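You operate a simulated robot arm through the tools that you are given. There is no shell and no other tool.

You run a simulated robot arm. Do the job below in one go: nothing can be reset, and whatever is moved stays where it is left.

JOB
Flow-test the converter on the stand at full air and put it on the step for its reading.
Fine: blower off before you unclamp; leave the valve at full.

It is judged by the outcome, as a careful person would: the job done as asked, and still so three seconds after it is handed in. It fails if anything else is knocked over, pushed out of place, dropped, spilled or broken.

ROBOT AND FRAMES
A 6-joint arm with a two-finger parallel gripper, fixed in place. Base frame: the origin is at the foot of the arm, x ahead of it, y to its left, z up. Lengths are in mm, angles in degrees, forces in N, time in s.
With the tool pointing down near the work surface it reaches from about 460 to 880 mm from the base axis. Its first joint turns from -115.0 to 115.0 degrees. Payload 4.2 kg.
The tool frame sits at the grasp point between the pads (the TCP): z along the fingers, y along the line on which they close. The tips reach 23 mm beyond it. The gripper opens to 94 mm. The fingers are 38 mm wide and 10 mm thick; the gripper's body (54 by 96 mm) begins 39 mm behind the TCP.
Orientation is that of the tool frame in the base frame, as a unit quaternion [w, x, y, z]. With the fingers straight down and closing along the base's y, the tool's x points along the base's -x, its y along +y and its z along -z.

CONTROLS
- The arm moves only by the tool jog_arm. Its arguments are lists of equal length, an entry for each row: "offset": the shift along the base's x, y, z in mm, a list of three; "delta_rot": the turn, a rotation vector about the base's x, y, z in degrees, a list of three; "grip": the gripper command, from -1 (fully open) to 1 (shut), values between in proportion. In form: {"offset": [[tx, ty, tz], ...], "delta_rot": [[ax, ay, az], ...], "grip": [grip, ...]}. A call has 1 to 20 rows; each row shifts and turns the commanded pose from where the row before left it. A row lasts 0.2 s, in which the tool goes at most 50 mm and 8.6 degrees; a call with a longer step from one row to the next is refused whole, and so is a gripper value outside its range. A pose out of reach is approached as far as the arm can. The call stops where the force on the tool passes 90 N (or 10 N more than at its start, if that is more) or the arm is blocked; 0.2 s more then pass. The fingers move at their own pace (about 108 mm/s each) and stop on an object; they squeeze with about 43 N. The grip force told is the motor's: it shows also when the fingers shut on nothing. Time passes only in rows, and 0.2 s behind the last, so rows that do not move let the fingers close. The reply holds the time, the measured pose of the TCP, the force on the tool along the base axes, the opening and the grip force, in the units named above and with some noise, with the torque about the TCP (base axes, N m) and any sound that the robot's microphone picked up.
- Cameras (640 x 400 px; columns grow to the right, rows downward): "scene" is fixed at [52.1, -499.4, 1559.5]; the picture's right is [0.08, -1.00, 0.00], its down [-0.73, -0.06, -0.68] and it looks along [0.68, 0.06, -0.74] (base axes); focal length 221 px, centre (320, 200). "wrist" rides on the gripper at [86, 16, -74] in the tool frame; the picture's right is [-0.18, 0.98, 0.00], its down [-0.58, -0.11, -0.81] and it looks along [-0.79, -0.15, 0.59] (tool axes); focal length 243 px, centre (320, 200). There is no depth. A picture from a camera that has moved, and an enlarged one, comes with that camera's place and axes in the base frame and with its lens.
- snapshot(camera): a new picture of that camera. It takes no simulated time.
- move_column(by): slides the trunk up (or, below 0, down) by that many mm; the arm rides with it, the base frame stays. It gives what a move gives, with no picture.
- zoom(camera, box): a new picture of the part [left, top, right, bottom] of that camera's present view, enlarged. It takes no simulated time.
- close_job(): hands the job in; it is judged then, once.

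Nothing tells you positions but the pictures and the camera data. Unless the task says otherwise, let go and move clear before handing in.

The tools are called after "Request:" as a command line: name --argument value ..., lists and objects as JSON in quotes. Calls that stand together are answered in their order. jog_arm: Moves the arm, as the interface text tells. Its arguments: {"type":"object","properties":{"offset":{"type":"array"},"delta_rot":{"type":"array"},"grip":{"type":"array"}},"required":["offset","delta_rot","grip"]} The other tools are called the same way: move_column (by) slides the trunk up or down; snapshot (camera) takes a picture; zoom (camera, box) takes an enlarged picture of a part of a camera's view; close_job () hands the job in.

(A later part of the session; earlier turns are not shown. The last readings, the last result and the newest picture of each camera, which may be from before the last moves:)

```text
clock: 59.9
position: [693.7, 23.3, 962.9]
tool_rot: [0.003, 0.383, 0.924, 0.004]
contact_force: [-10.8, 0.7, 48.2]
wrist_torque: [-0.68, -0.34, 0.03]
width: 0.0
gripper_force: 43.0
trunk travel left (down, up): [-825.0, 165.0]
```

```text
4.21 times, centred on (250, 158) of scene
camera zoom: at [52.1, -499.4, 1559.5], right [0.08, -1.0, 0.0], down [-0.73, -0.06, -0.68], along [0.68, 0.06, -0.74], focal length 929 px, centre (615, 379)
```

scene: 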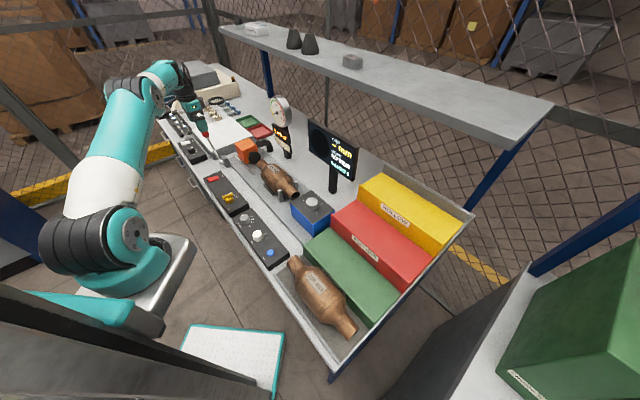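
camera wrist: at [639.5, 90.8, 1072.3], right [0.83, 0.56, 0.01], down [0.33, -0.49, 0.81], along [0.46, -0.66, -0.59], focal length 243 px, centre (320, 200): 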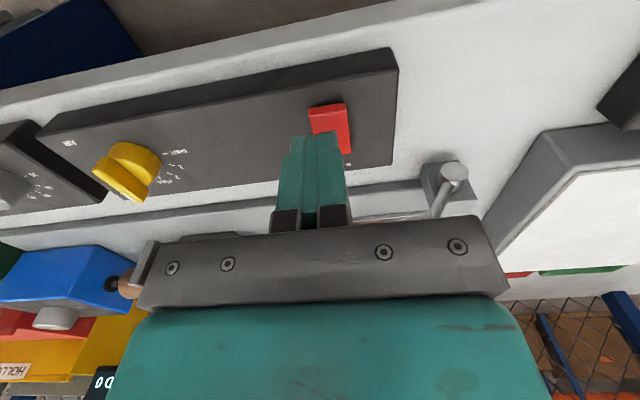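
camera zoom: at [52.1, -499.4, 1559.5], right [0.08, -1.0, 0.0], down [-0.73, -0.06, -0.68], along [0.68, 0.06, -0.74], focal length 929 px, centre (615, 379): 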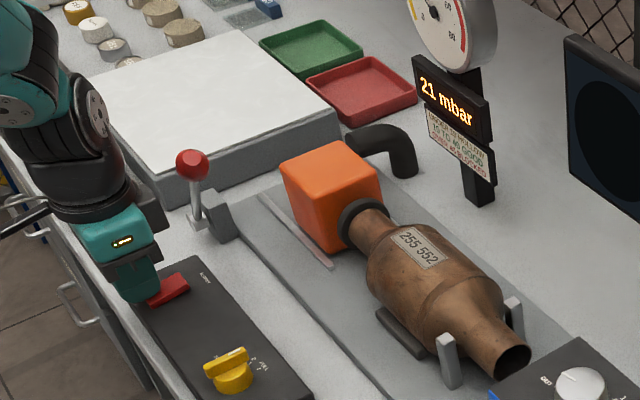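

The blower is on and the gauge has started rising at 21 mbar. I'll lift off and let the reading settle.

Request:
jog_arm --offset '[[0, 0, 10], [0, 0, 20], [0, 0, 20], [0, 0, 0], [0, 0, 0], [0, 0, 0], [0, 0, 0], [0, 0, 0], [0, 0, 0], [0, 0, 0]]' --delta_rot '[[0, 0, 0], [0, 0, 0], [0, 0, 0], [0, 0, 0], [0, 0, 0], [0, 0, 0], [0, 0, 0], [0, 0, 0], [0, 0, 0], [0, 0, 0]]' --grip '[1, 1, 1, 1, 1, 1, 1, 1, 1, 1]'

Request:
zoom --camera "scene" --box '[250, 80, 330, 140]'

Request:
jog_arm --offset '[[0, 0, 0], [0, 0, 0], [0, 0, 0], [0, 0, 0], [0, 0, 0], [0, 0, 0], [0, 0, 0], [0, 0, 0], [0, 0, 0], [0, 0, 0], [0, 0, 0], [0, 0, 0], [0, 0, 0], [0, 0, 0], [0, 0, 0], [0, 0, 0], [0, 0, 0], [0, 0, 0], [0, 0, 0], [0, 0, 0]]' --delta_rot '[[0, 0, 0], [0, 0, 0], [0, 0, 0], [0, 0, 0], [0, 0, 0], [0, 0, 0], [0, 0, 0], [0, 0, 0], [0, 0, 0], [0, 0, 0], [0, 0, 0], [0, 0, 0], [0, 0, 0], [0, 0, 0], [0, 0, 0], [0, 0, 0], [0, 0, 0], [0, 0, 0], [0, 0, 0], [0, 0, 0]]' --grip '[1, 1, 1, 1, 1, 1, 1, 1, 1, 1, 1, 1, 1, 1, 1, 1, 1, 1, 1, 1]'

Request:
zoom --camera "scene" --box '[250, 80, 330, 160]'

Request:
zoom --camera "scene" --box '[200, 160, 260, 220]'

```text
clock: 62.1
position: [695.5, 22.5, 1009.7]
tool_rot: [0.001, 0.384, 0.923, 0.002]
contact_force: [0.3, 0.0, -0.5]
wrist_torque: [0.0, -0.01, -0.02]
width: 0.1
gripper_force: 42.4
trunk travel left (down, up): [-825.0, 165.0]
```

```text
6.67 times, centred on (290, 110) of scene
camera zoom: at [52.1, -499.4, 1559.5], right [0.08, -1.0, 0.0], down [-0.73, -0.06, -0.68], along [0.68, 0.06, -0.74], focal length 1471 px, centre (520, 800)
```

zoom: 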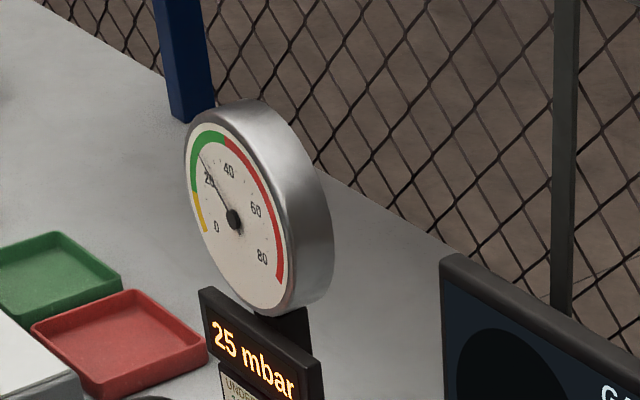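

```text
clock: 66.3
position: [695.1, 23.0, 1009.6]
tool_rot: [0.001, 0.383, 0.924, 0.002]
contact_force: [0.2, -0.5, 0.4]
wrist_torque: [0.0, 0.01, -0.01]
width: 0.0
gripper_force: 42.6
trunk travel left (down, up): [-825.0, 165.0]
```

```text
5.00 times, centred on (290, 120) of scene
camera zoom: at [52.1, -499.4, 1559.5], right [0.08, -1.0, 0.0], down [-0.73, -0.06, -0.68], along [0.68, 0.06, -0.74], focal length 1103 px, centre (470, 600)
```

zoom: 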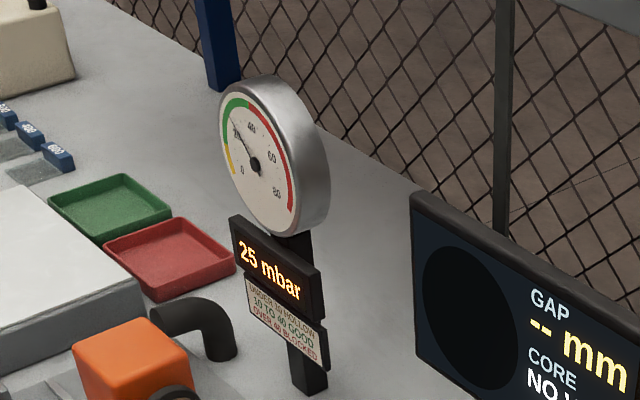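

```text
6.67 times, centred on (230, 190) of scene
camera zoom: at [52.1, -499.4, 1559.5], right [0.08, -1.0, 0.0], down [-0.73, -0.06, -0.68], along [0.68, 0.06, -0.74], focal length 1471 px, centre (920, 267)
```

zoom: 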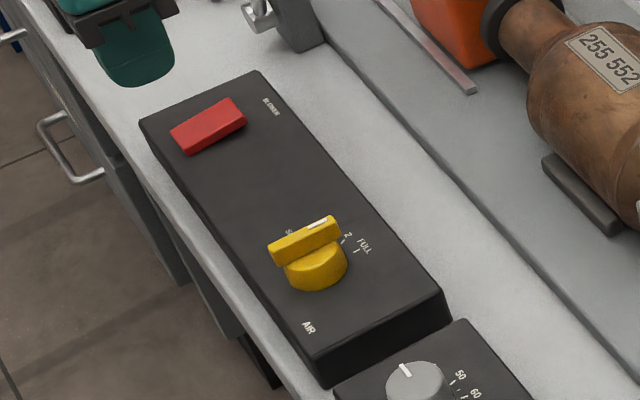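

Steady at 25 mbar with the valve at FULL, which is GOOD (10 to 40). Now I'll switch the blower off by pressing the other end of the rocker.

Request:
jog_arm --offset '[[12, -14, 0], [12.3, -13.6, 0], [0, 0, -20], [0, 0, -18], [0, 0, 0]]' --delta_rot '[[0, 0, 0], [0, 0, 0], [0, 0, 0], [0, 0, 0], [0, 0, 0]]' --grip '[1, 1, 1, 1, 1]'

Request:
zoom --camera "wrist" --box '[240, 50, 400, 200]'

Request:
zoom --camera "scene" --box '[190, 150, 250, 210]'

```text
clock: 67.1
position: [719.7, 0.2, 1002.8]
tool_rot: [0.01, 0.383, 0.924, 0.008]
contact_force: [-51.8, 3.7, 54.2]
wrist_torque: [-1.42, -4.79, -1.01]
width: 0.0
gripper_force: 42.4
trunk travel left (down, up): [-825.0, 165.0]
stopped in row 4: the force on the tool passed its limit at 107 N (the readings are from after the stop); the commanded pose is now the measured one
```

```text
2.67 times, centred on (320, 125) of wrist
camera zoom: at [667.5, 71.8, 1077.2], right [0.82, 0.56, 0.02], down [0.32, -0.49, 0.81], along [0.47, -0.66, -0.58], focal length 647 px, centre (320, 400)
```

zoom: 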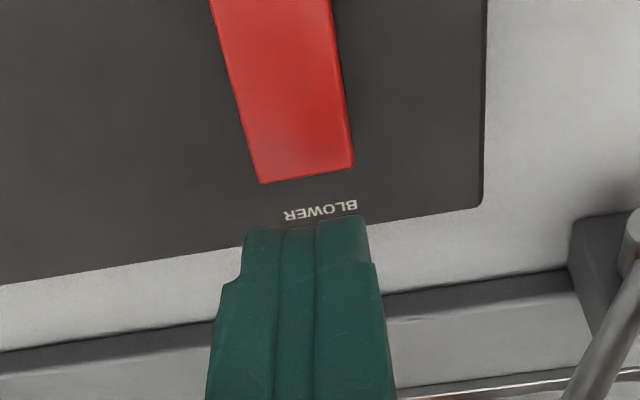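

```text
6.67 times, centred on (220, 180) of scene
camera zoom: at [52.1, -499.4, 1559.5], right [0.08, -1.0, 0.0], down [-0.73, -0.06, -0.68], along [0.68, 0.06, -0.74], focal length 1471 px, centre (987, 333)
```

zoom: 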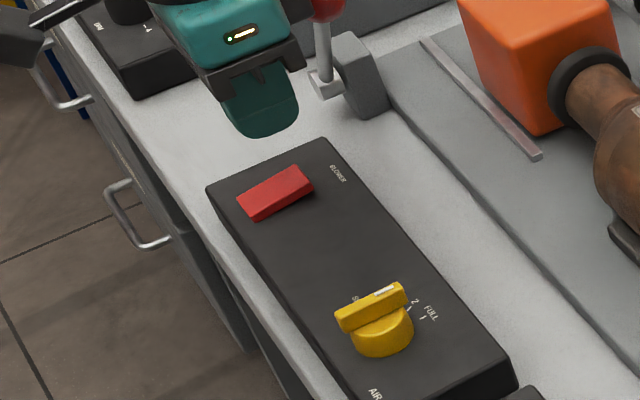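

The gripper body touched the clamp lever's ball and the call stopped. I'll back off away from the lever and check it.

Request:
jog_arm --offset '[[-7, 4, 5], [-10, 10, 15], [-5, 5, 20], [0, 0, 0]]' --delta_rot '[[0, 0, 0], [0, 0, 0], [0, 0, 0], [0, 0, 0]]' --grip '[1, 1, 1, 1]'

Request:
snapshot --camera "wrist"

Request:
zoom --camera "scene" --box '[190, 90, 310, 210]'

```text
clock: 68.1
position: [700.0, 15.7, 1037.1]
tool_rot: [0.009, 0.383, 0.923, 0.007]
contact_force: [0.0, 0.4, -0.4]
wrist_torque: [0.0, 0.03, -0.02]
width: 0.0
gripper_force: 42.8
trunk travel left (down, up): [-825.0, 165.0]
```

```text
taken
camera wrist: at [649.4, 88.3, 1111.5], right [0.83, 0.56, 0.02], down [0.32, -0.49, 0.81], along [0.47, -0.66, -0.59], focal length 243 px, centre (320, 200)
```

wrist: 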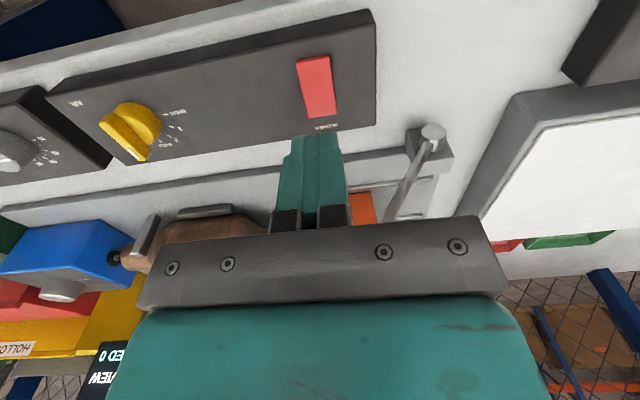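

```text
3.33 times, centred on (250, 150) of scene
camera zoom: at [52.1, -499.4, 1559.5], right [0.08, -1.0, 0.0], down [-0.73, -0.06, -0.68], along [0.68, 0.06, -0.74], focal length 735 px, centre (553, 367)
```

zoom: 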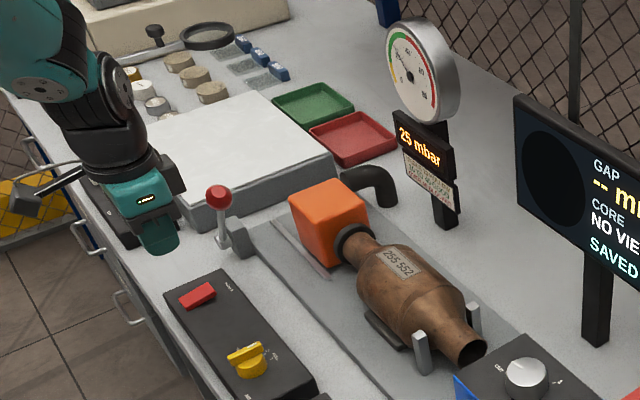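

Nothing moved: the lever is still over, the gauge reads 25 mbar and the converter is seated. The gripper body is long along that axis, so I'll turn the tool 90° so its narrow side faces the ball, then press the rocker's far end.

Request:
jog_arm --offset '[[0, 0, 35], [0, 0, 28], [1.3, -1.43, 0], [1.3, -1.43, 0], [1.3, -1.43, 0], [1.3, -1.43, 0], [1.3, -1.43, 0], [1.3, -1.43, 0], [1.3, -1.43, 0], [1.3, -1.43, 0], [1.3, -1.43, 0], [1.3, -1.43, 0], [1.3, -1.43, 0], [1.3, -1.43, 0], [0, 0, 0]]' --delta_rot '[[-0.35, 1.26, 0], [0, 0, 0], [0, 0, 7.5], [0, 0, 7.5], [0, 0, 7.5], [0, 0, 7.5], [0, 0, 7.5], [0, 0, 7.5], [0, 0, 7.5], [0, 0, 7.5], [0, 0, 7.5], [0, 0, 7.5], [0, 0, 7.5], [0, 0, 7.5], [0, 0, 0]]' --grip '[1, 1, 1, 1, 1, 1, 1, 1, 1, 1, 1, 1, 1, 1, 1]'

Request:
snapshot --camera "wrist"

Request:
zoom --camera "scene" --box '[190, 90, 310, 210]'

```text
clock: 71.3
position: [716.7, 0.1, 1100.7]
tool_rot: [0.0, -0.383, 0.924, 0.0]
contact_force: [-0.5, -0.5, -0.4]
wrist_torque: [0.02, 0.0, -0.01]
width: 0.2
gripper_force: 42.1
trunk travel left (down, up): [-825.0, 165.0]
```

```text
taken
camera wrist: at [643.9, -48.8, 1175.5], right [-0.57, 0.82, 0.0], down [0.49, 0.34, 0.81], along [0.67, 0.46, -0.59], focal length 243 px, centre (320, 200)
```

wrist: 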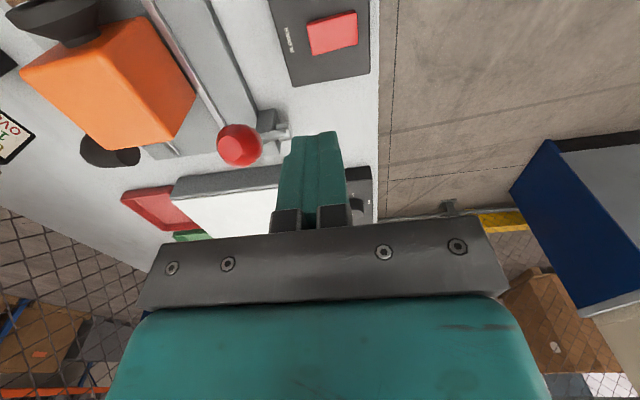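

```text
3.33 times, centred on (250, 150) of scene
camera zoom: at [52.1, -499.4, 1559.5], right [0.08, -1.0, 0.0], down [-0.73, -0.06, -0.68], along [0.68, 0.06, -0.74], focal length 735 px, centre (553, 367)
```

zoom: 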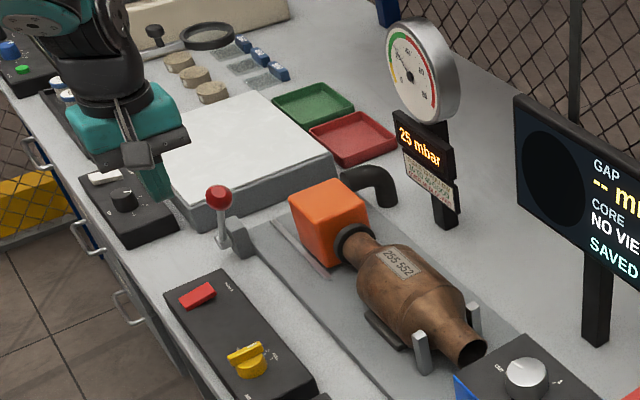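

By torque, the contact was at the gripper body's edge. I'll also tilt the tool 20° so the body leans away from the ball while the tips reach the rocker's raised end.

Request:
jog_arm --offset '[[-2, 2, 0], [-2, 2, 0], [-2, 2, 0], [0, 0, 0]]' --delta_rot '[[-4.7, -4.7, 0], [-4.7, -4.7, 0], [-4.7, -4.7, 0], [0, 0, 0]]' --grip '[1, 1, 1, 1]'

Request:
snapshot --camera "wrist"

Request:
snapshot --camera "scene"

```text
clock: 72.3
position: [709.5, 6.0, 1100.5]
tool_rot: [0.067, -0.376, 0.91, -0.162]
contact_force: [-0.4, 0.2, -0.6]
wrist_torque: [0.02, 0.0, 0.02]
width: 0.3
gripper_force: 42.2
trunk travel left (down, up): [-825.0, 165.0]
```

```text
taken
camera wrist: at [620.1, -25.0, 1164.8], right [-0.52, 0.78, -0.34], down [0.29, 0.53, 0.79], along [0.8, 0.32, -0.5], focal length 243 px, centre (320, 200)
```

wrist: 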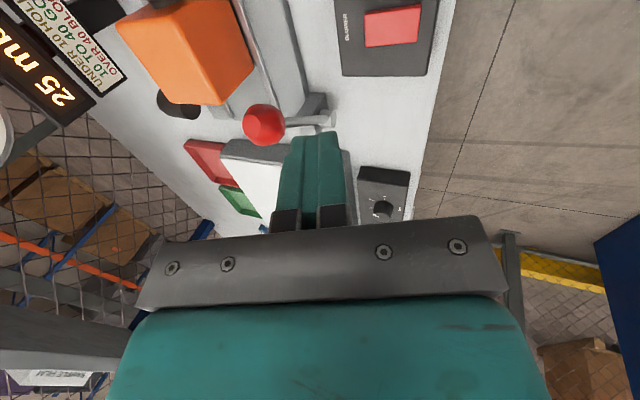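

```text
taken
```

scene: 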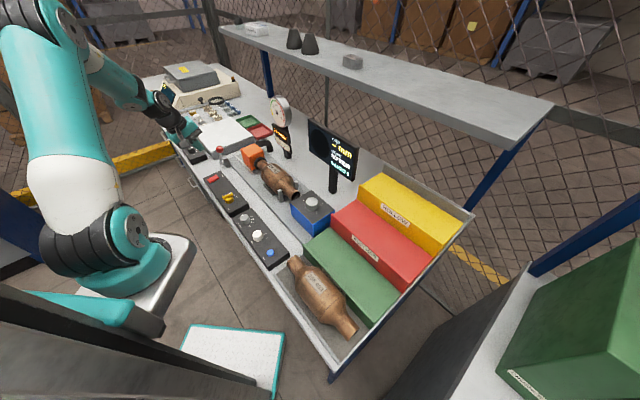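

The tilt was reached cleanly. I'll shift so the lowest finger edge lands beyond the rocker's pivot, then go down in stages past the ball.

Request:
jog_arm --offset '[[6.8, -6.8, 0], [0, 0, -30], [0, 0, -30], [0, 0, 0]]' --delta_rot '[[0, 0, 0], [0, 0, 0], [0, 0, 0], [0, 0, 0]]' --grip '[1, 1, 1, 1]'

Request:
snapshot --camera "wrist"

Request:
zoom --camera "scene" --box '[180, 100, 280, 210]'

```text
clock: 73.3
position: [716.0, 0.8, 1039.0]
tool_rot: [0.067, -0.377, 0.91, -0.16]
contact_force: [0.3, 0.2, 0.5]
wrist_torque: [-0.03, -0.01, 0.0]
width: 0.0
gripper_force: 42.6
trunk travel left (down, up): [-825.0, 165.0]
```

```text
taken
camera wrist: at [626.5, -30.5, 1104.6], right [-0.52, 0.78, -0.34], down [0.29, 0.53, 0.8], along [0.8, 0.32, -0.5], focal length 243 px, centre (320, 200)
```

wrist: 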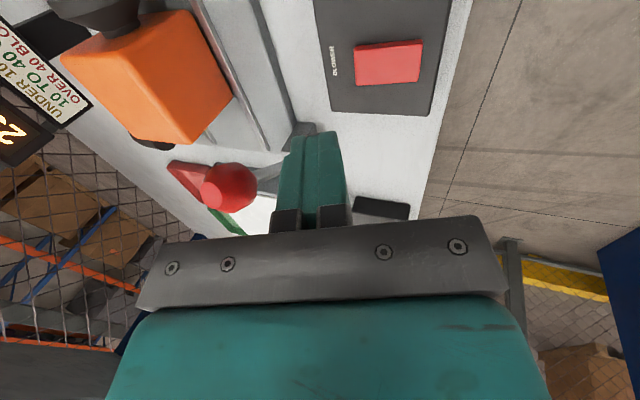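

```text
3.64 times, centred on (230, 155) of scene
camera zoom: at [52.1, -499.4, 1559.5], right [0.08, -1.0, 0.0], down [-0.73, -0.06, -0.68], along [0.68, 0.06, -0.74], focal length 802 px, centre (647, 364)
```

zoom: 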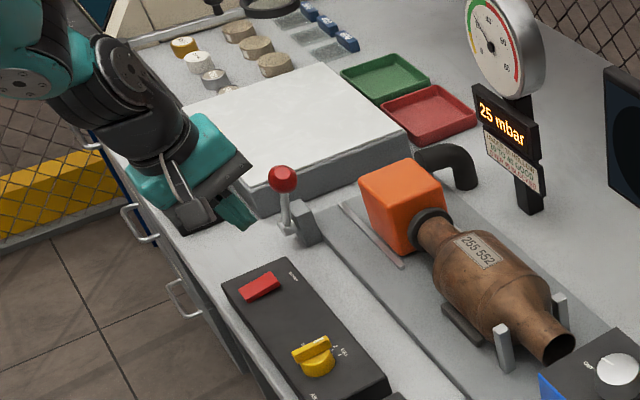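

There's about 16 mm of predicted clearance to the ball at the press height. I'll continue down.

Request:
jog_arm --offset '[[0, 0, -20], [0, 0, -20], [0, 0, -10], [0, 0, 0]]' --delta_rot '[[0, 0, 0], [0, 0, 0], [0, 0, 0], [0, 0, 0]]' --grip '[1, 1, 1, 1]'

Request:
snapshot --camera "wrist"

Request:
zoom --camera "scene" --box '[190, 130, 260, 210]'

```text
clock: 74.3
position: [717.0, -1.3, 989.5]
tool_rot: [0.067, -0.377, 0.91, -0.16]
contact_force: [-0.5, 0.2, -0.5]
wrist_torque: [0.0, 0.0, -0.01]
width: 0.0
gripper_force: 42.1
trunk travel left (down, up): [-825.0, 165.0]
```

```text
taken
camera wrist: at [626.9, -31.8, 1054.4], right [-0.52, 0.78, -0.34], down [0.29, 0.53, 0.79], along [0.8, 0.32, -0.51], focal length 243 px, centre (320, 200)
```

wrist: 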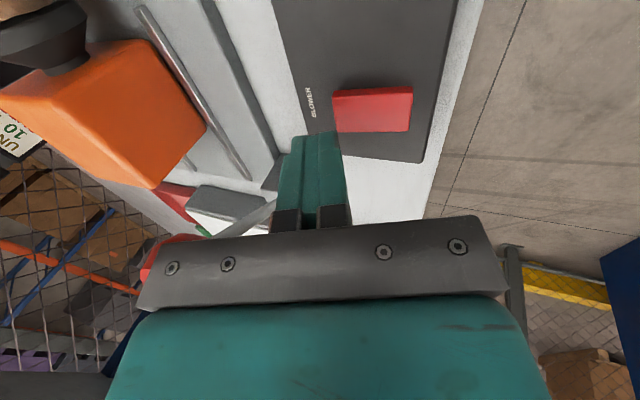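

```text
5.00 times, centred on (225, 170) of scene
camera zoom: at [52.1, -499.4, 1559.5], right [0.08, -1.0, 0.0], down [-0.73, -0.06, -0.68], along [0.68, 0.06, -0.74], focal length 1103 px, centre (795, 350)
```

zoom: 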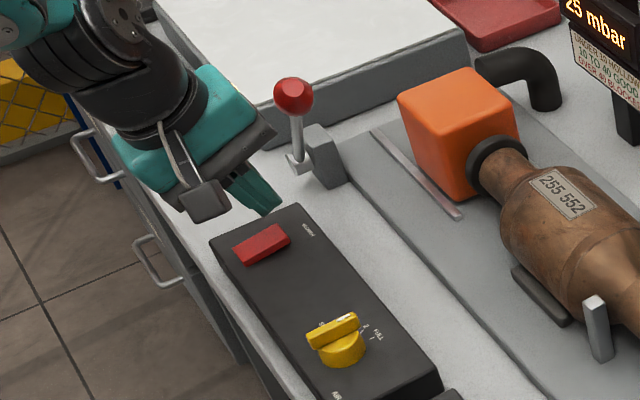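

The lower finger edge will land about 14 mm beyond the rocker's pivot. I'll make a small correction along −a, then press.

Request:
jog_arm --offset '[[-2, -2, -8], [0, 0, -8], [0, 0, 0]]' --delta_rot '[[0, 0, 0], [0, 0, 0], [0, 0, 0]]' --grip '[1, 1, 1]'

Request:
jog_arm --offset '[[0, 0, -2], [0, 0, -2], [0, 0, 0]]' --delta_rot '[[0, 0, 0], [0, 0, 0], [0, 0, 0]]' --grip '[1, 1, 1]'

Request:
zoom --camera "scene" --box '[200, 110, 310, 200]'

```text
clock: 75.1
position: [714.7, -3.9, 973.6]
tool_rot: [0.066, -0.376, 0.91, -0.161]
contact_force: [-0.1, -1.3, -0.6]
wrist_torque: [0.0, -0.04, 0.01]
width: 0.3
gripper_force: 42.3
trunk travel left (down, up): [-825.0, 165.0]
```

```text
clock: 75.9
position: [715.6, -3.5, 970.3]
tool_rot: [0.066, -0.376, 0.91, -0.161]
contact_force: [0.4, 0.1, 0.1]
wrist_torque: [0.04, -0.02, -0.01]
width: 0.0
gripper_force: 42.8
trunk travel left (down, up): [-825.0, 165.0]
```

```text
4.44 times, centred on (255, 155) of scene
camera zoom: at [52.1, -499.4, 1559.5], right [0.08, -1.0, 0.0], down [-0.73, -0.06, -0.68], along [0.68, 0.06, -0.74], focal length 981 px, centre (609, 400)
```

zoom: 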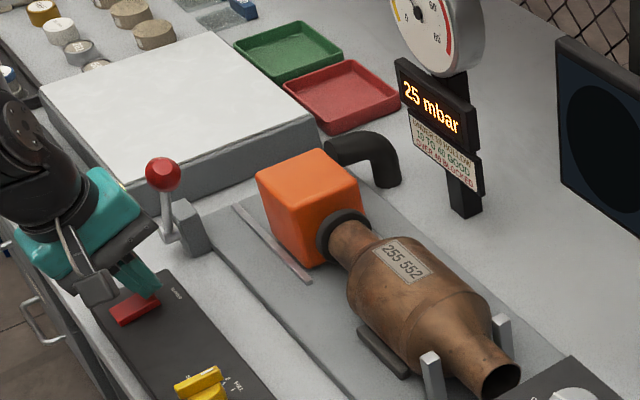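

Request:
jog_arm --offset '[[0, 0, -2], [0, 0, -2], [0, 0, 0]]' --delta_rot '[[0, 0, 0], [0, 0, 0], [0, 0, 0]]' --grip '[1, 1, 1]'

Request:
zoom --camera "scene" --box '[200, 110, 310, 200]'

```text
clock: 76.7
position: [714.3, -2.6, 965.5]
tool_rot: [0.066, -0.375, 0.91, -0.161]
contact_force: [-0.1, 0.1, 1.4]
wrist_torque: [0.0, 0.0, -0.01]
width: 0.1
gripper_force: 42.1
trunk travel left (down, up): [-825.0, 165.0]
```

```text
4.44 times, centred on (255, 155) of scene
camera zoom: at [52.1, -499.4, 1559.5], right [0.08, -1.0, 0.0], down [-0.73, -0.06, -0.68], along [0.68, 0.06, -0.74], focal length 981 px, centre (609, 400)
```

zoom: 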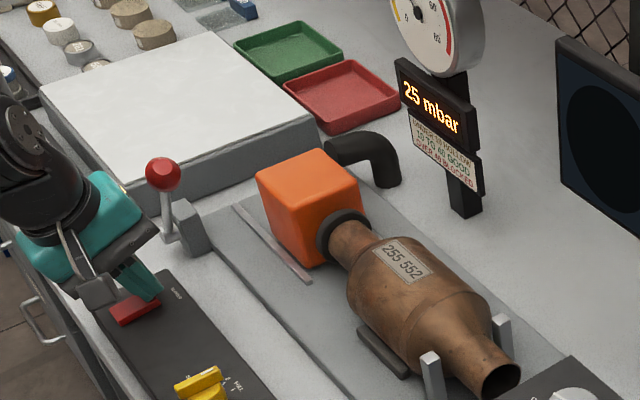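

Request:
jog_arm --offset '[[0, 0, -2], [0, 0, -1], [0, 0, 0]]' --delta_rot '[[0, 0, 0], [0, 0, 0], [0, 0, 0]]' --grip '[1, 1, 1]'

Request:
jog_arm --offset '[[0, 0, -2], [0, 0, 0]]' --delta_rot '[[0, 0, 0], [0, 0, 0]]' --grip '[1, 1]'

Request:
zoom --camera "scene" --box '[200, 110, 310, 200]'

```text
clock: 77.5
position: [717.4, -2.2, 963.3]
tool_rot: [0.066, -0.376, 0.91, -0.161]
contact_force: [-2.6, -1.0, 1.3]
wrist_torque: [-0.01, 0.04, 0.02]
width: 0.0
gripper_force: 42.8
trunk travel left (down, up): [-825.0, 165.0]
```

```text
clock: 78.1
position: [716.3, -2.2, 962.6]
tool_rot: [0.068, -0.375, 0.91, -0.161]
contact_force: [-4.2, -0.4, 20.2]
wrist_torque: [-0.17, 0.26, -0.04]
width: 0.3
gripper_force: 42.5
trunk travel left (down, up): [-825.0, 165.0]
```

```text
4.44 times, centred on (255, 155) of scene
camera zoom: at [52.1, -499.4, 1559.5], right [0.08, -1.0, 0.0], down [-0.73, -0.06, -0.68], along [0.68, 0.06, -0.74], focal length 981 px, centre (609, 400)
```

zoom: 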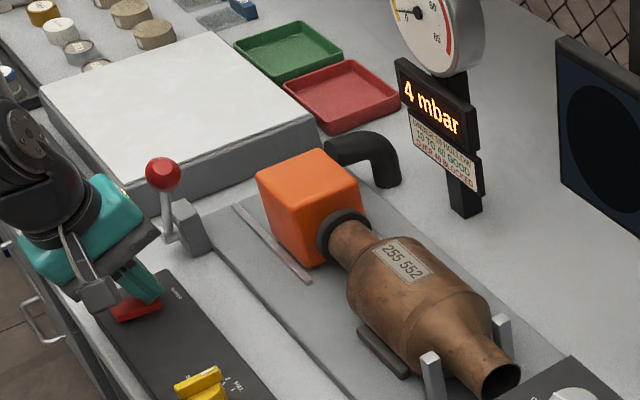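

The blower is off and the gauge is falling through 4 mbar. I'll lift straight up, level the tool and confirm zero before unclamping.

Request:
jog_arm --offset '[[0, 0, 15], [0, 0, 40], [0, 0, 45], [0, 0, 40], [0, 0, 0], [0, 0, 0], [0, 0, 0]]' --delta_rot '[[0, 0, 0], [0, 0, 0], [0, 0, 0], [4.7, 4.7, 0], [4.7, 4.7, 0], [4.7, 4.7, 0], [0, 0, 0]]' --grip '[1, 1, 1, 1, 1, 1, 1]'

Request:
zoom --camera "scene" --box '[190, 80, 330, 210]'

Request:
zoom --camera "scene" --box '[200, 160, 260, 220]'

```text
clock: 79.7
position: [715.7, -2.5, 1102.3]
tool_rot: [0.0, -0.383, 0.924, 0.001]
contact_force: [0.6, 0.3, 0.0]
wrist_torque: [0.04, 0.01, -0.01]
width: 0.1
gripper_force: 42.3
trunk travel left (down, up): [-825.0, 165.0]
```

```text
3.08 times, centred on (260, 145) of scene
camera zoom: at [52.1, -499.4, 1559.5], right [0.08, -1.0, 0.0], down [-0.73, -0.06, -0.68], along [0.68, 0.06, -0.74], focal length 679 px, centre (505, 369)
```

zoom: 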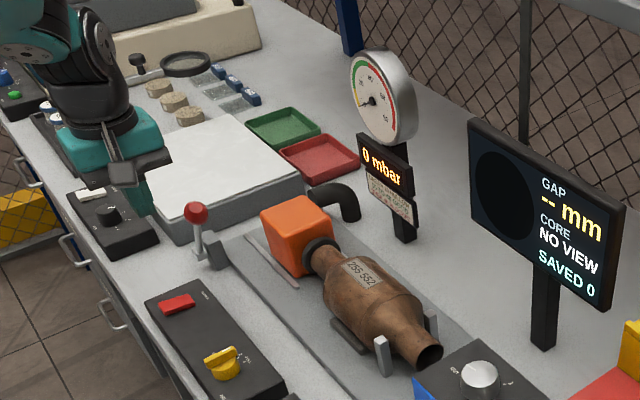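

```text
6.67 times, centred on (230, 190) of scene
camera zoom: at [52.1, -499.4, 1559.5], right [0.08, -1.0, 0.0], down [-0.73, -0.06, -0.68], along [0.68, 0.06, -0.74], focal length 1471 px, centre (920, 267)
```

zoom: 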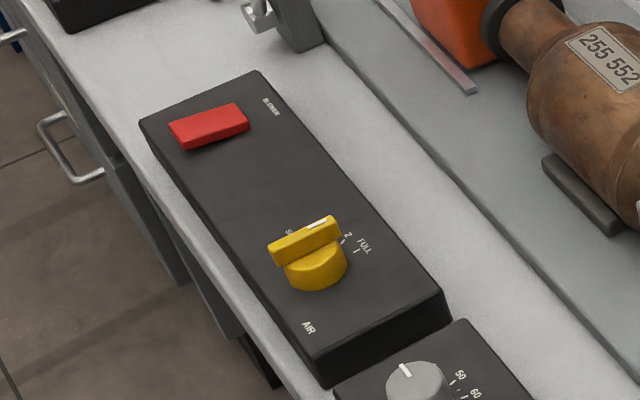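

The gauge reads 0 mbar, the blower is off and the valve is still at FULL. Now I'll unclamp by pushing the ball back towards +a with the closed fingers, starting from its converter side.

Request:
jog_arm --offset '[[13.4, -28.5, 0], [13.4, -28.5, 0], [0, 0, -10], [0, 0, 0]]' --delta_rot '[[0, 0, 0], [0, 0, 0], [0, 0, 0], [0, 0, 0]]' --grip '[1, 1, 1, 1]'

Request:
snapshot --camera "wrist"

Request:
zoom --camera "scene" --box '[190, 100, 310, 200]'

```text
clock: 80.7
position: [742.8, -61.0, 1091.5]
tool_rot: [-0.001, -0.382, 0.924, 0.0]
contact_force: [-1.0, -0.3, -0.4]
wrist_torque: [0.02, 0.02, 0.02]
width: 0.2
gripper_force: 42.0
trunk travel left (down, up): [-825.0, 165.0]
```

```text
taken
camera wrist: at [670.0, -109.4, 1165.3], right [-0.56, 0.83, 0.0], down [0.49, 0.33, 0.81], along [0.67, 0.45, -0.59], focal length 243 px, centre (320, 200)
```

wrist: 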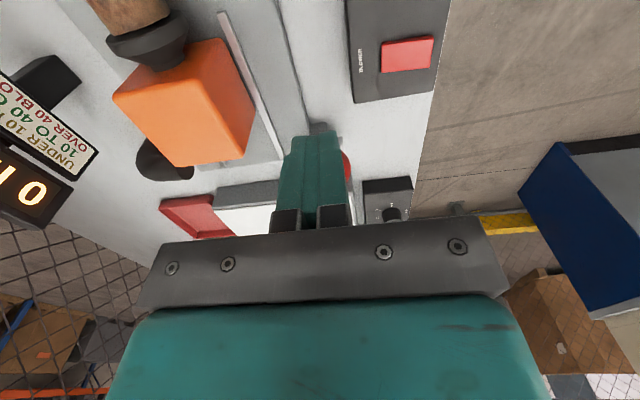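

```text
4.00 times, centred on (250, 150) of scene
camera zoom: at [52.1, -499.4, 1559.5], right [0.08, -1.0, 0.0], down [-0.73, -0.06, -0.68], along [0.68, 0.06, -0.74], focal length 882 px, centre (600, 400)
```

zoom: 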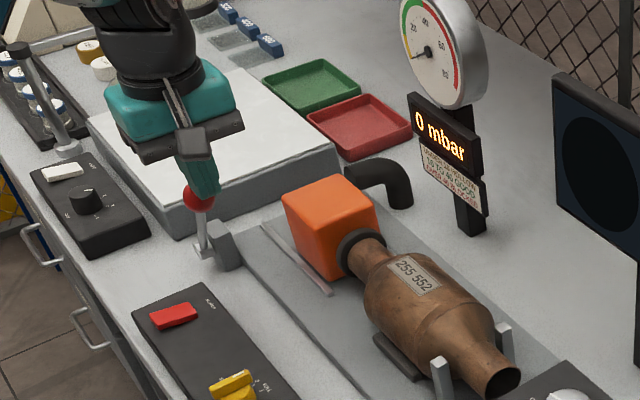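

Lined up on the converter side of the ball. I'll go down and push the lever back along its arc.

Request:
jog_arm --offset '[[0, 0, -22], [0, 0, -22], [0, 0, 0]]' --delta_rot '[[0, 0, 0], [0, 0, 0], [0, 0, 0]]' --grip '[1, 1, 1]'

Request:
jog_arm --offset '[[6, 6, 2], [6.5, 6.5, 3], [6.5, 6.5, 4], [8, 8, 4], [8, 8, 4], [0, 0, 0]]' --delta_rot '[[0, 0, 0], [0, 0, 0], [0, 0, 0], [0, 0, 0], [0, 0, 0], [0, 0, 0]]' --grip '[1, 1, 1, 1, 1, 1]'

Request:
snapshot --camera "wrist"

Request:
zoom --camera "scene" --box '[190, 100, 310, 200]'

```text
clock: 81.5
position: [740.2, -60.0, 1045.2]
tool_rot: [0.001, -0.382, 0.924, 0.001]
contact_force: [-0.9, -0.8, -0.1]
wrist_torque: [-0.02, 0.0, 0.0]
width: 0.0
gripper_force: 42.4
trunk travel left (down, up): [-825.0, 165.0]
```

```text
clock: 82.9
position: [779.0, -23.0, 1064.3]
tool_rot: [0.0, -0.383, 0.924, 0.0]
contact_force: [-0.4, 0.9, 0.1]
wrist_torque: [0.02, 0.03, -0.01]
width: 0.0
gripper_force: 42.6
trunk travel left (down, up): [-825.0, 165.0]
```

```text
taken
camera wrist: at [705.7, -73.2, 1139.2], right [-0.56, 0.83, 0.0], down [0.49, 0.33, 0.81], along [0.67, 0.45, -0.59], focal length 243 px, centre (320, 200)
```

wrist: 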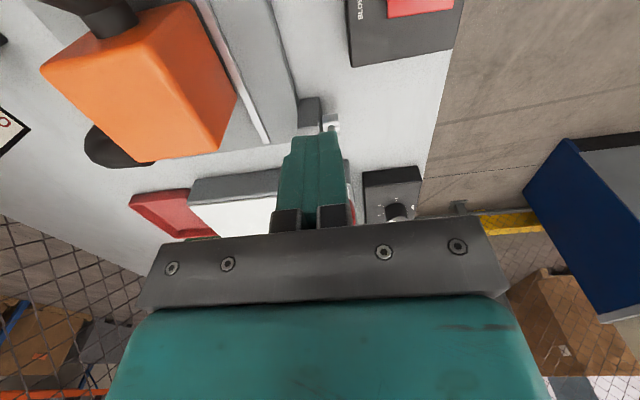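

```text
4.00 times, centred on (250, 150) of scene
camera zoom: at [52.1, -499.4, 1559.5], right [0.08, -1.0, 0.0], down [-0.73, -0.06, -0.68], along [0.68, 0.06, -0.74], focal length 882 px, centre (600, 400)
```

zoom: 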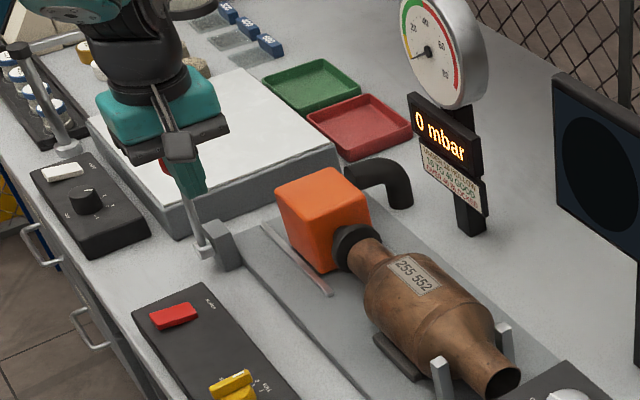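

The lever is coming back and the cone is leaving the inlet. I'll continue past centre until it snaps open.

Request:
jog_arm --offset '[[8, 8, 2], [8, 8, 2], [8.5, 8.5, 0], [8, 8, 0], [8, 8, -2], [0, 0, 0]]' --delta_rot '[[0, 0, 0], [0, 0, 0], [0, 0, 0], [0, 0, 0], [0, 0, 0], [0, 0, 0]]' --grip '[1, 1, 1, 1, 1, 1]'

Request:
zoom --camera "scene" --box '[190, 80, 310, 200]'

Request:
snapshot --camera "wrist"

```text
clock: 84.3
position: [819.1, 14.7, 1066.2]
tool_rot: [0.0, -0.382, 0.924, 0.0]
contact_force: [-0.1, -1.0, -0.3]
wrist_torque: [0.0, -0.03, 0.03]
width: 0.4
gripper_force: 42.5
trunk travel left (down, up): [-825.0, 165.0]
```

```text
3.33 times, centred on (250, 140) of scene
camera zoom: at [52.1, -499.4, 1559.5], right [0.08, -1.0, 0.0], down [-0.73, -0.06, -0.68], along [0.68, 0.06, -0.74], focal length 735 px, centre (553, 400)
```

zoom: 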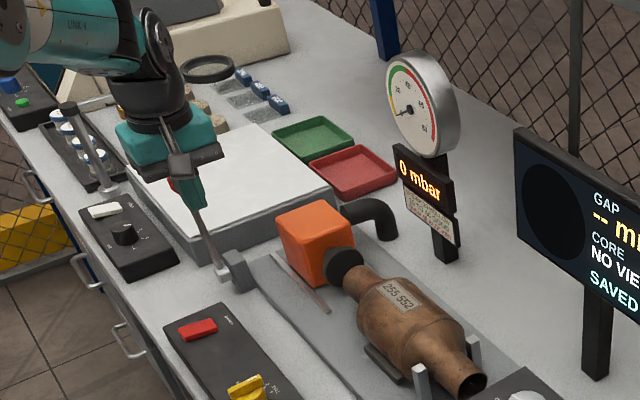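

```text
taken
camera wrist: at [745.5, -33.2, 1140.6], right [-0.56, 0.83, 0.0], down [0.49, 0.33, 0.81], along [0.67, 0.45, -0.59], focal length 243 px, centre (320, 200)
```

wrist: 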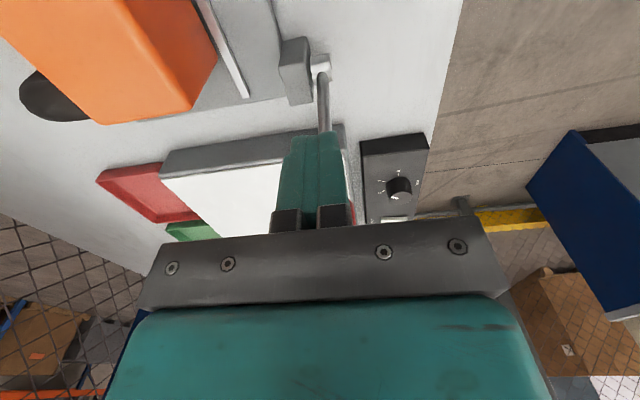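

Past centre. I'll push a little further so it's fully open.

Request:
jog_arm --offset '[[7, 7, -3], [7, 7, -4], [6, 6, -4], [0, 0, 0], [0, 0, 0]]' --delta_rot '[[0, 0, 0], [0, 0, 0], [0, 0, 0], [0, 0, 0], [0, 0, 0]]' --grip '[1, 1, 1, 1, 1]'

Request:
jog_arm --offset '[[-8, -8, 0], [-10, -10, 10], [-20, -20, 20], [-25, -25, 20], [-25, -25, 20], [0, 0, 0]]' --delta_rot '[[0, 0, 0], [0, 0, 0], [0, 0, 0], [0, 0, 0], [0, 0, 0], [0, 0, 0]]' --grip '[1, 1, 1, 1, 1, 1]'

Request:
snapshot --camera "wrist"

Request:
zoom --camera "scene" --box '[190, 80, 330, 220]'

```text
clock: 85.5
position: [838.3, 34.5, 1054.6]
tool_rot: [-0.001, -0.381, 0.924, 0.0]
contact_force: [-0.7, -0.7, -0.4]
wrist_torque: [-0.02, -0.03, -0.02]
width: 0.0
gripper_force: 42.5
trunk travel left (down, up): [-825.0, 165.0]
```

```text
clock: 86.9
position: [751.8, -53.5, 1125.1]
tool_rot: [0.001, -0.383, 0.924, 0.001]
contact_force: [0.6, -1.4, -0.1]
wrist_torque: [0.01, 0.02, -0.02]
width: 0.2
gripper_force: 42.4
trunk travel left (down, up): [-825.0, 165.0]
```

```text
taken
camera wrist: at [679.8, -102.8, 1199.3], right [-0.56, 0.83, 0.0], down [0.49, 0.33, 0.81], along [0.67, 0.45, -0.59], focal length 243 px, centre (320, 200)
```

wrist: 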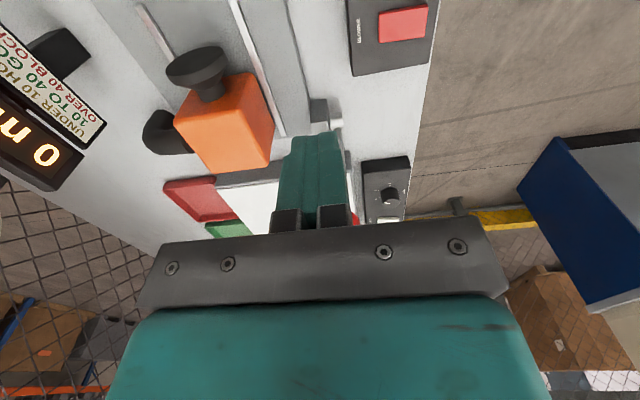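

```text
2.86 times, centred on (260, 150) of scene
camera zoom: at [52.1, -499.4, 1559.5], right [0.08, -1.0, 0.0], down [-0.73, -0.06, -0.68], along [0.68, 0.06, -0.74], focal length 630 px, centre (491, 343)
```

zoom: 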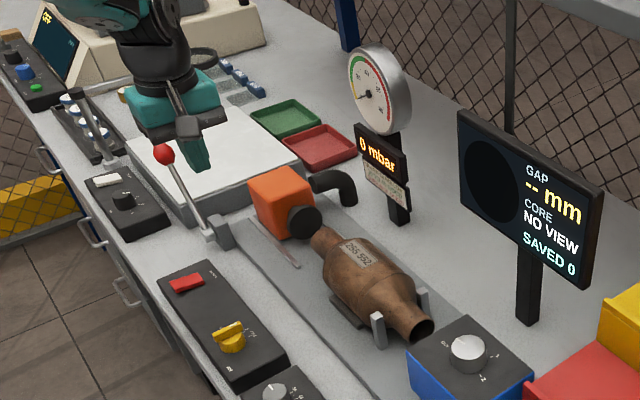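

Unclamped: the lever is back, the cone is clear and the converter is still on its saddle. Now I'll go up and over the converter to measure it for the grasp.

Request:
jog_arm --offset '[[0, 0, 40], [-12.2, -40, 10], [-12.2, -40, 10], [-12.2, -40, 10], [-12.2, -41, 5], [-12.2, -41, 0], [-12, -41, 0], [0, 0, 0]]' --delta_rot '[[0, 0, 0], [0, 0, 0], [0, 0, 0], [0, 0, 0], [0, 0, 0], [0, 0, 0], [0, 0, 0], [0, 0, 0]]' --grip '[1, 0, -1, -1, -1, -1, -1, -1]'

Request:
snapshot --camera "wrist"

Request:
snapshot --camera "scene"

```text
clock: 88.7
position: [677.1, -295.8, 1201.2]
tool_rot: [0.0, -0.383, 0.924, 0.0]
contact_force: [0.0, 0.4, 0.4]
wrist_torque: [-0.02, -0.02, 0.02]
width: 94.2
gripper_force: 0.0
trunk travel left (down, up): [-825.0, 165.0]
```

```text
taken
camera wrist: at [604.9, -344.5, 1275.2], right [-0.56, 0.83, 0.0], down [0.49, 0.33, 0.81], along [0.67, 0.45, -0.59], focal length 243 px, centre (320, 200)
```

wrist: 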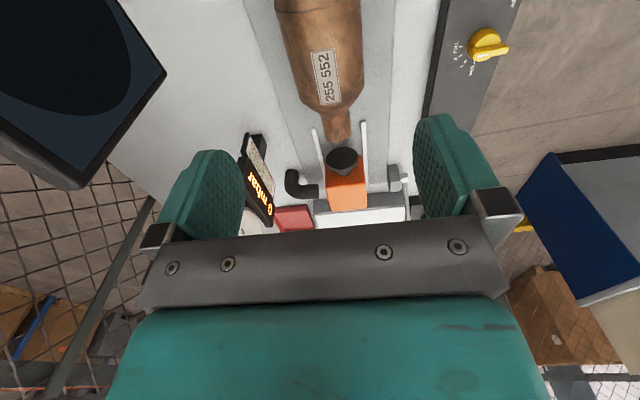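

```text
taken
```

scene: 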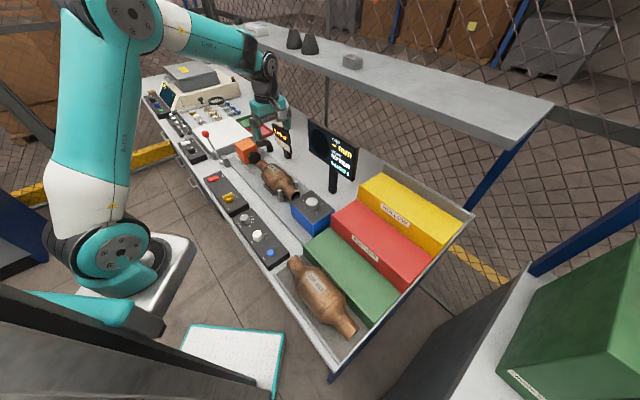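

I need the converter's diameter compared with my 94 mm opening, so I'll zoom in.

Request:
zoom --camera "wrist" --box '[250, 0, 410, 160]'

Request:
zoom --camera "scene" --box '[240, 145, 320, 205]'

Request:
zoom --camera "scene" --box '[270, 240, 380, 370]'

```text
2.50 times, centred on (330, 80) of wrist
camera zoom: at [604.9, -344.5, 1275.2], right [-0.56, 0.83, 0.0], down [0.49, 0.33, 0.81], along [0.67, 0.45, -0.59], focal length 606 px, centre (295, 500)
```

zoom: 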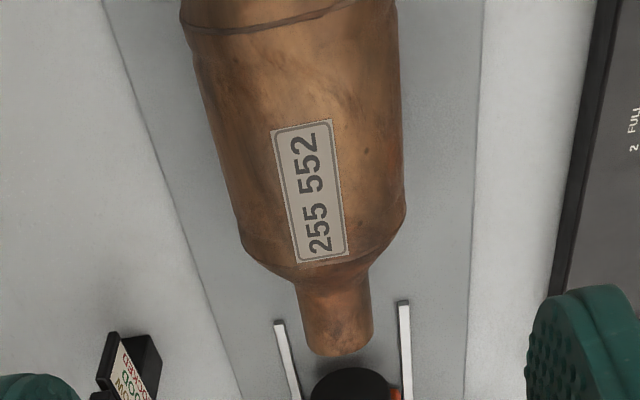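

```text
6.67 times, centred on (280, 175) of scene
camera zoom: at [52.1, -499.4, 1559.5], right [0.08, -1.0, 0.0], down [-0.73, -0.06, -0.68], along [0.68, 0.06, -0.74], focal length 1471 px, centre (587, 367)
```

zoom: 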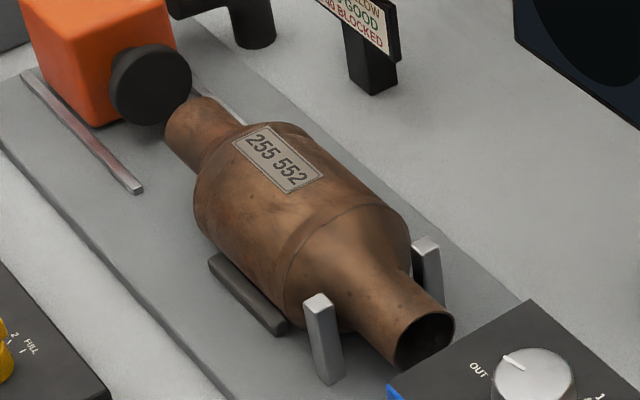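

```text
3.08 times, centred on (325, 305) of scene
camera zoom: at [52.1, -499.4, 1559.5], right [0.08, -1.0, 0.0], down [-0.73, -0.06, -0.68], along [0.68, 0.06, -0.74], focal length 679 px, centre (305, -123)
```

zoom: 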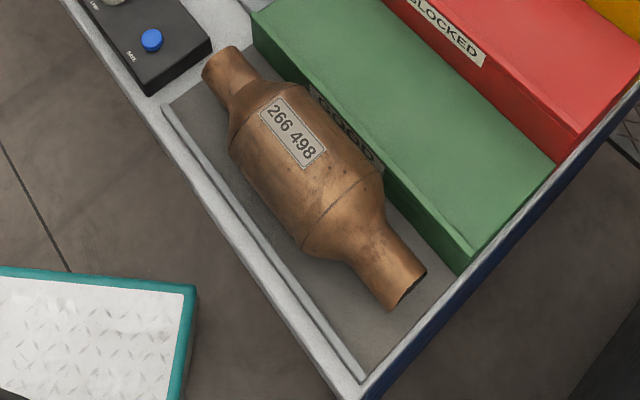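

The converter's axis is near n = 694, z = 948, spanning a from 187 to 453. Its body is about 90 mm across, so it will only just fit the opening. I'll move closer to measure more exactly.

Request:
jog_arm --offset '[[18, 16, -35], [19, 15, -35], [0, 0, 0]]' --delta_rot '[[0, 0, 0], [0, 0, 0], [0, 0, 0]]' --grip '[-1, -1, -1]'

Request:
snapshot --camera "wrist"

Request:
zoom --camera "scene" --box '[230, 100, 350, 220]'

```text
clock: 89.5
position: [715.2, -262.4, 1130.9]
tool_rot: [0.0, -0.382, 0.924, -0.001]
contact_force: [-0.2, -0.8, 1.2]
wrist_torque: [0.03, -0.01, -0.02]
width: 94.3
gripper_force: 0.1
trunk travel left (down, up): [-825.0, 165.0]
```

```text
taken
camera wrist: at [641.8, -312.7, 1205.1], right [-0.56, 0.83, 0.0], down [0.49, 0.33, 0.81], along [0.67, 0.45, -0.59], focal length 243 px, centre (320, 200)
```

wrist: 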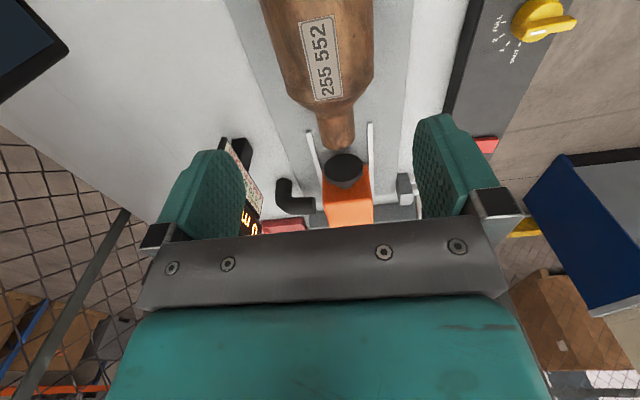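

```text
3.33 times, centred on (290, 160) of scene
camera zoom: at [52.1, -499.4, 1559.5], right [0.08, -1.0, 0.0], down [-0.73, -0.06, -0.68], along [0.68, 0.06, -0.74], focal length 735 px, centre (420, 333)
```

zoom: 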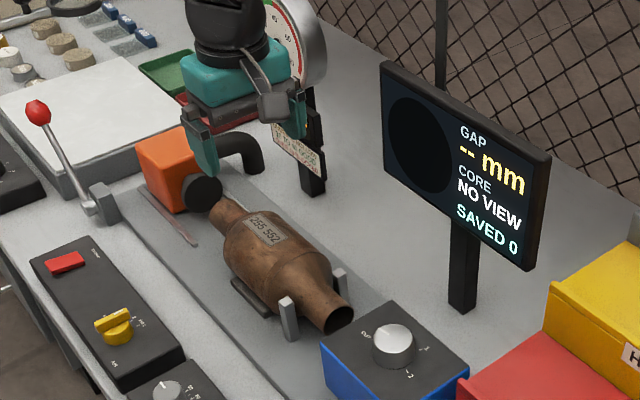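

Request:
zoom --camera "wrist" --box '[250, 0, 410, 100]'

```text
4.00 times, centred on (330, 50) of wrist
camera zoom: at [641.8, -312.7, 1205.1], right [-0.56, 0.83, 0.0], down [0.49, 0.33, 0.81], along [0.67, 0.45, -0.59], focal length 970 px, centre (280, 800)
```

zoom: 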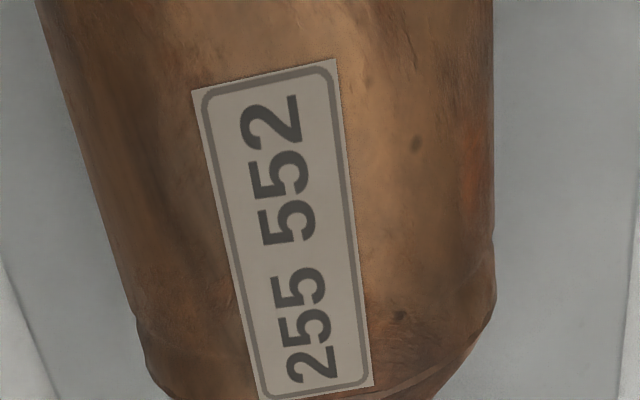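

The body measures about 91 mm, give or take 1.5, centred near n = 690. I'll go down until the tips are just above its top and check how it lines up between the fingers.

Request:
jog_arm --offset '[[-0.8, 0.8, -30], [0, 0, -35], [0, 0, -35], [0, 0, 0]]' --delta_rot '[[0, 0, 0], [0, 0, 0], [0, 0, 0], [0, 0, 0]]' --grip '[-1, -1, -1, -1]'

Request:
snapshot --camera "wrist"

Request:
zoom --camera "scene" --box '[240, 130, 320, 210]'

```text
clock: 90.5
position: [711.1, -262.8, 1031.7]
tool_rot: [0.001, -0.382, 0.924, -0.002]
contact_force: [-0.5, 0.3, -0.1]
wrist_torque: [0.01, -0.01, 0.02]
width: 93.7
gripper_force: 0.0
trunk travel left (down, up): [-825.0, 165.0]
```

```text
taken
camera wrist: at [638.6, -312.3, 1106.0], right [-0.56, 0.83, 0.0], down [0.49, 0.33, 0.81], along [0.67, 0.45, -0.59], focal length 243 px, centre (320, 200)
```

wrist: 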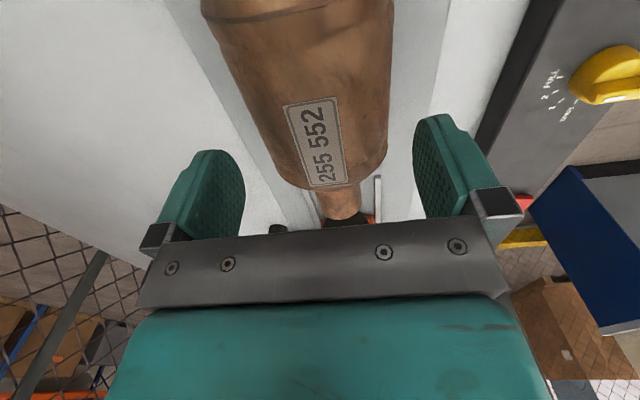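

```text
5.00 times, centred on (280, 170) of scene
camera zoom: at [52.1, -499.4, 1559.5], right [0.08, -1.0, 0.0], down [-0.73, -0.06, -0.68], along [0.68, 0.06, -0.74], focal length 1103 px, centre (520, 350)
```

zoom: 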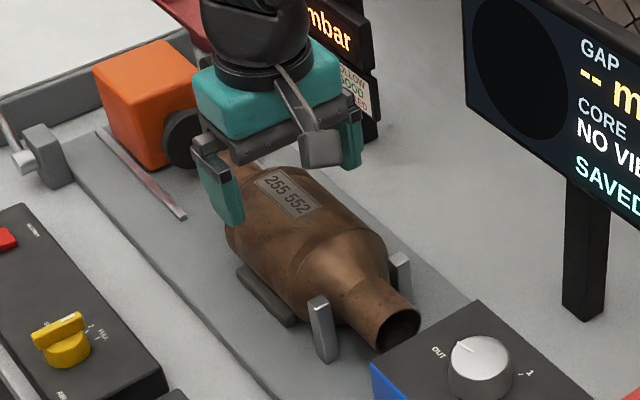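

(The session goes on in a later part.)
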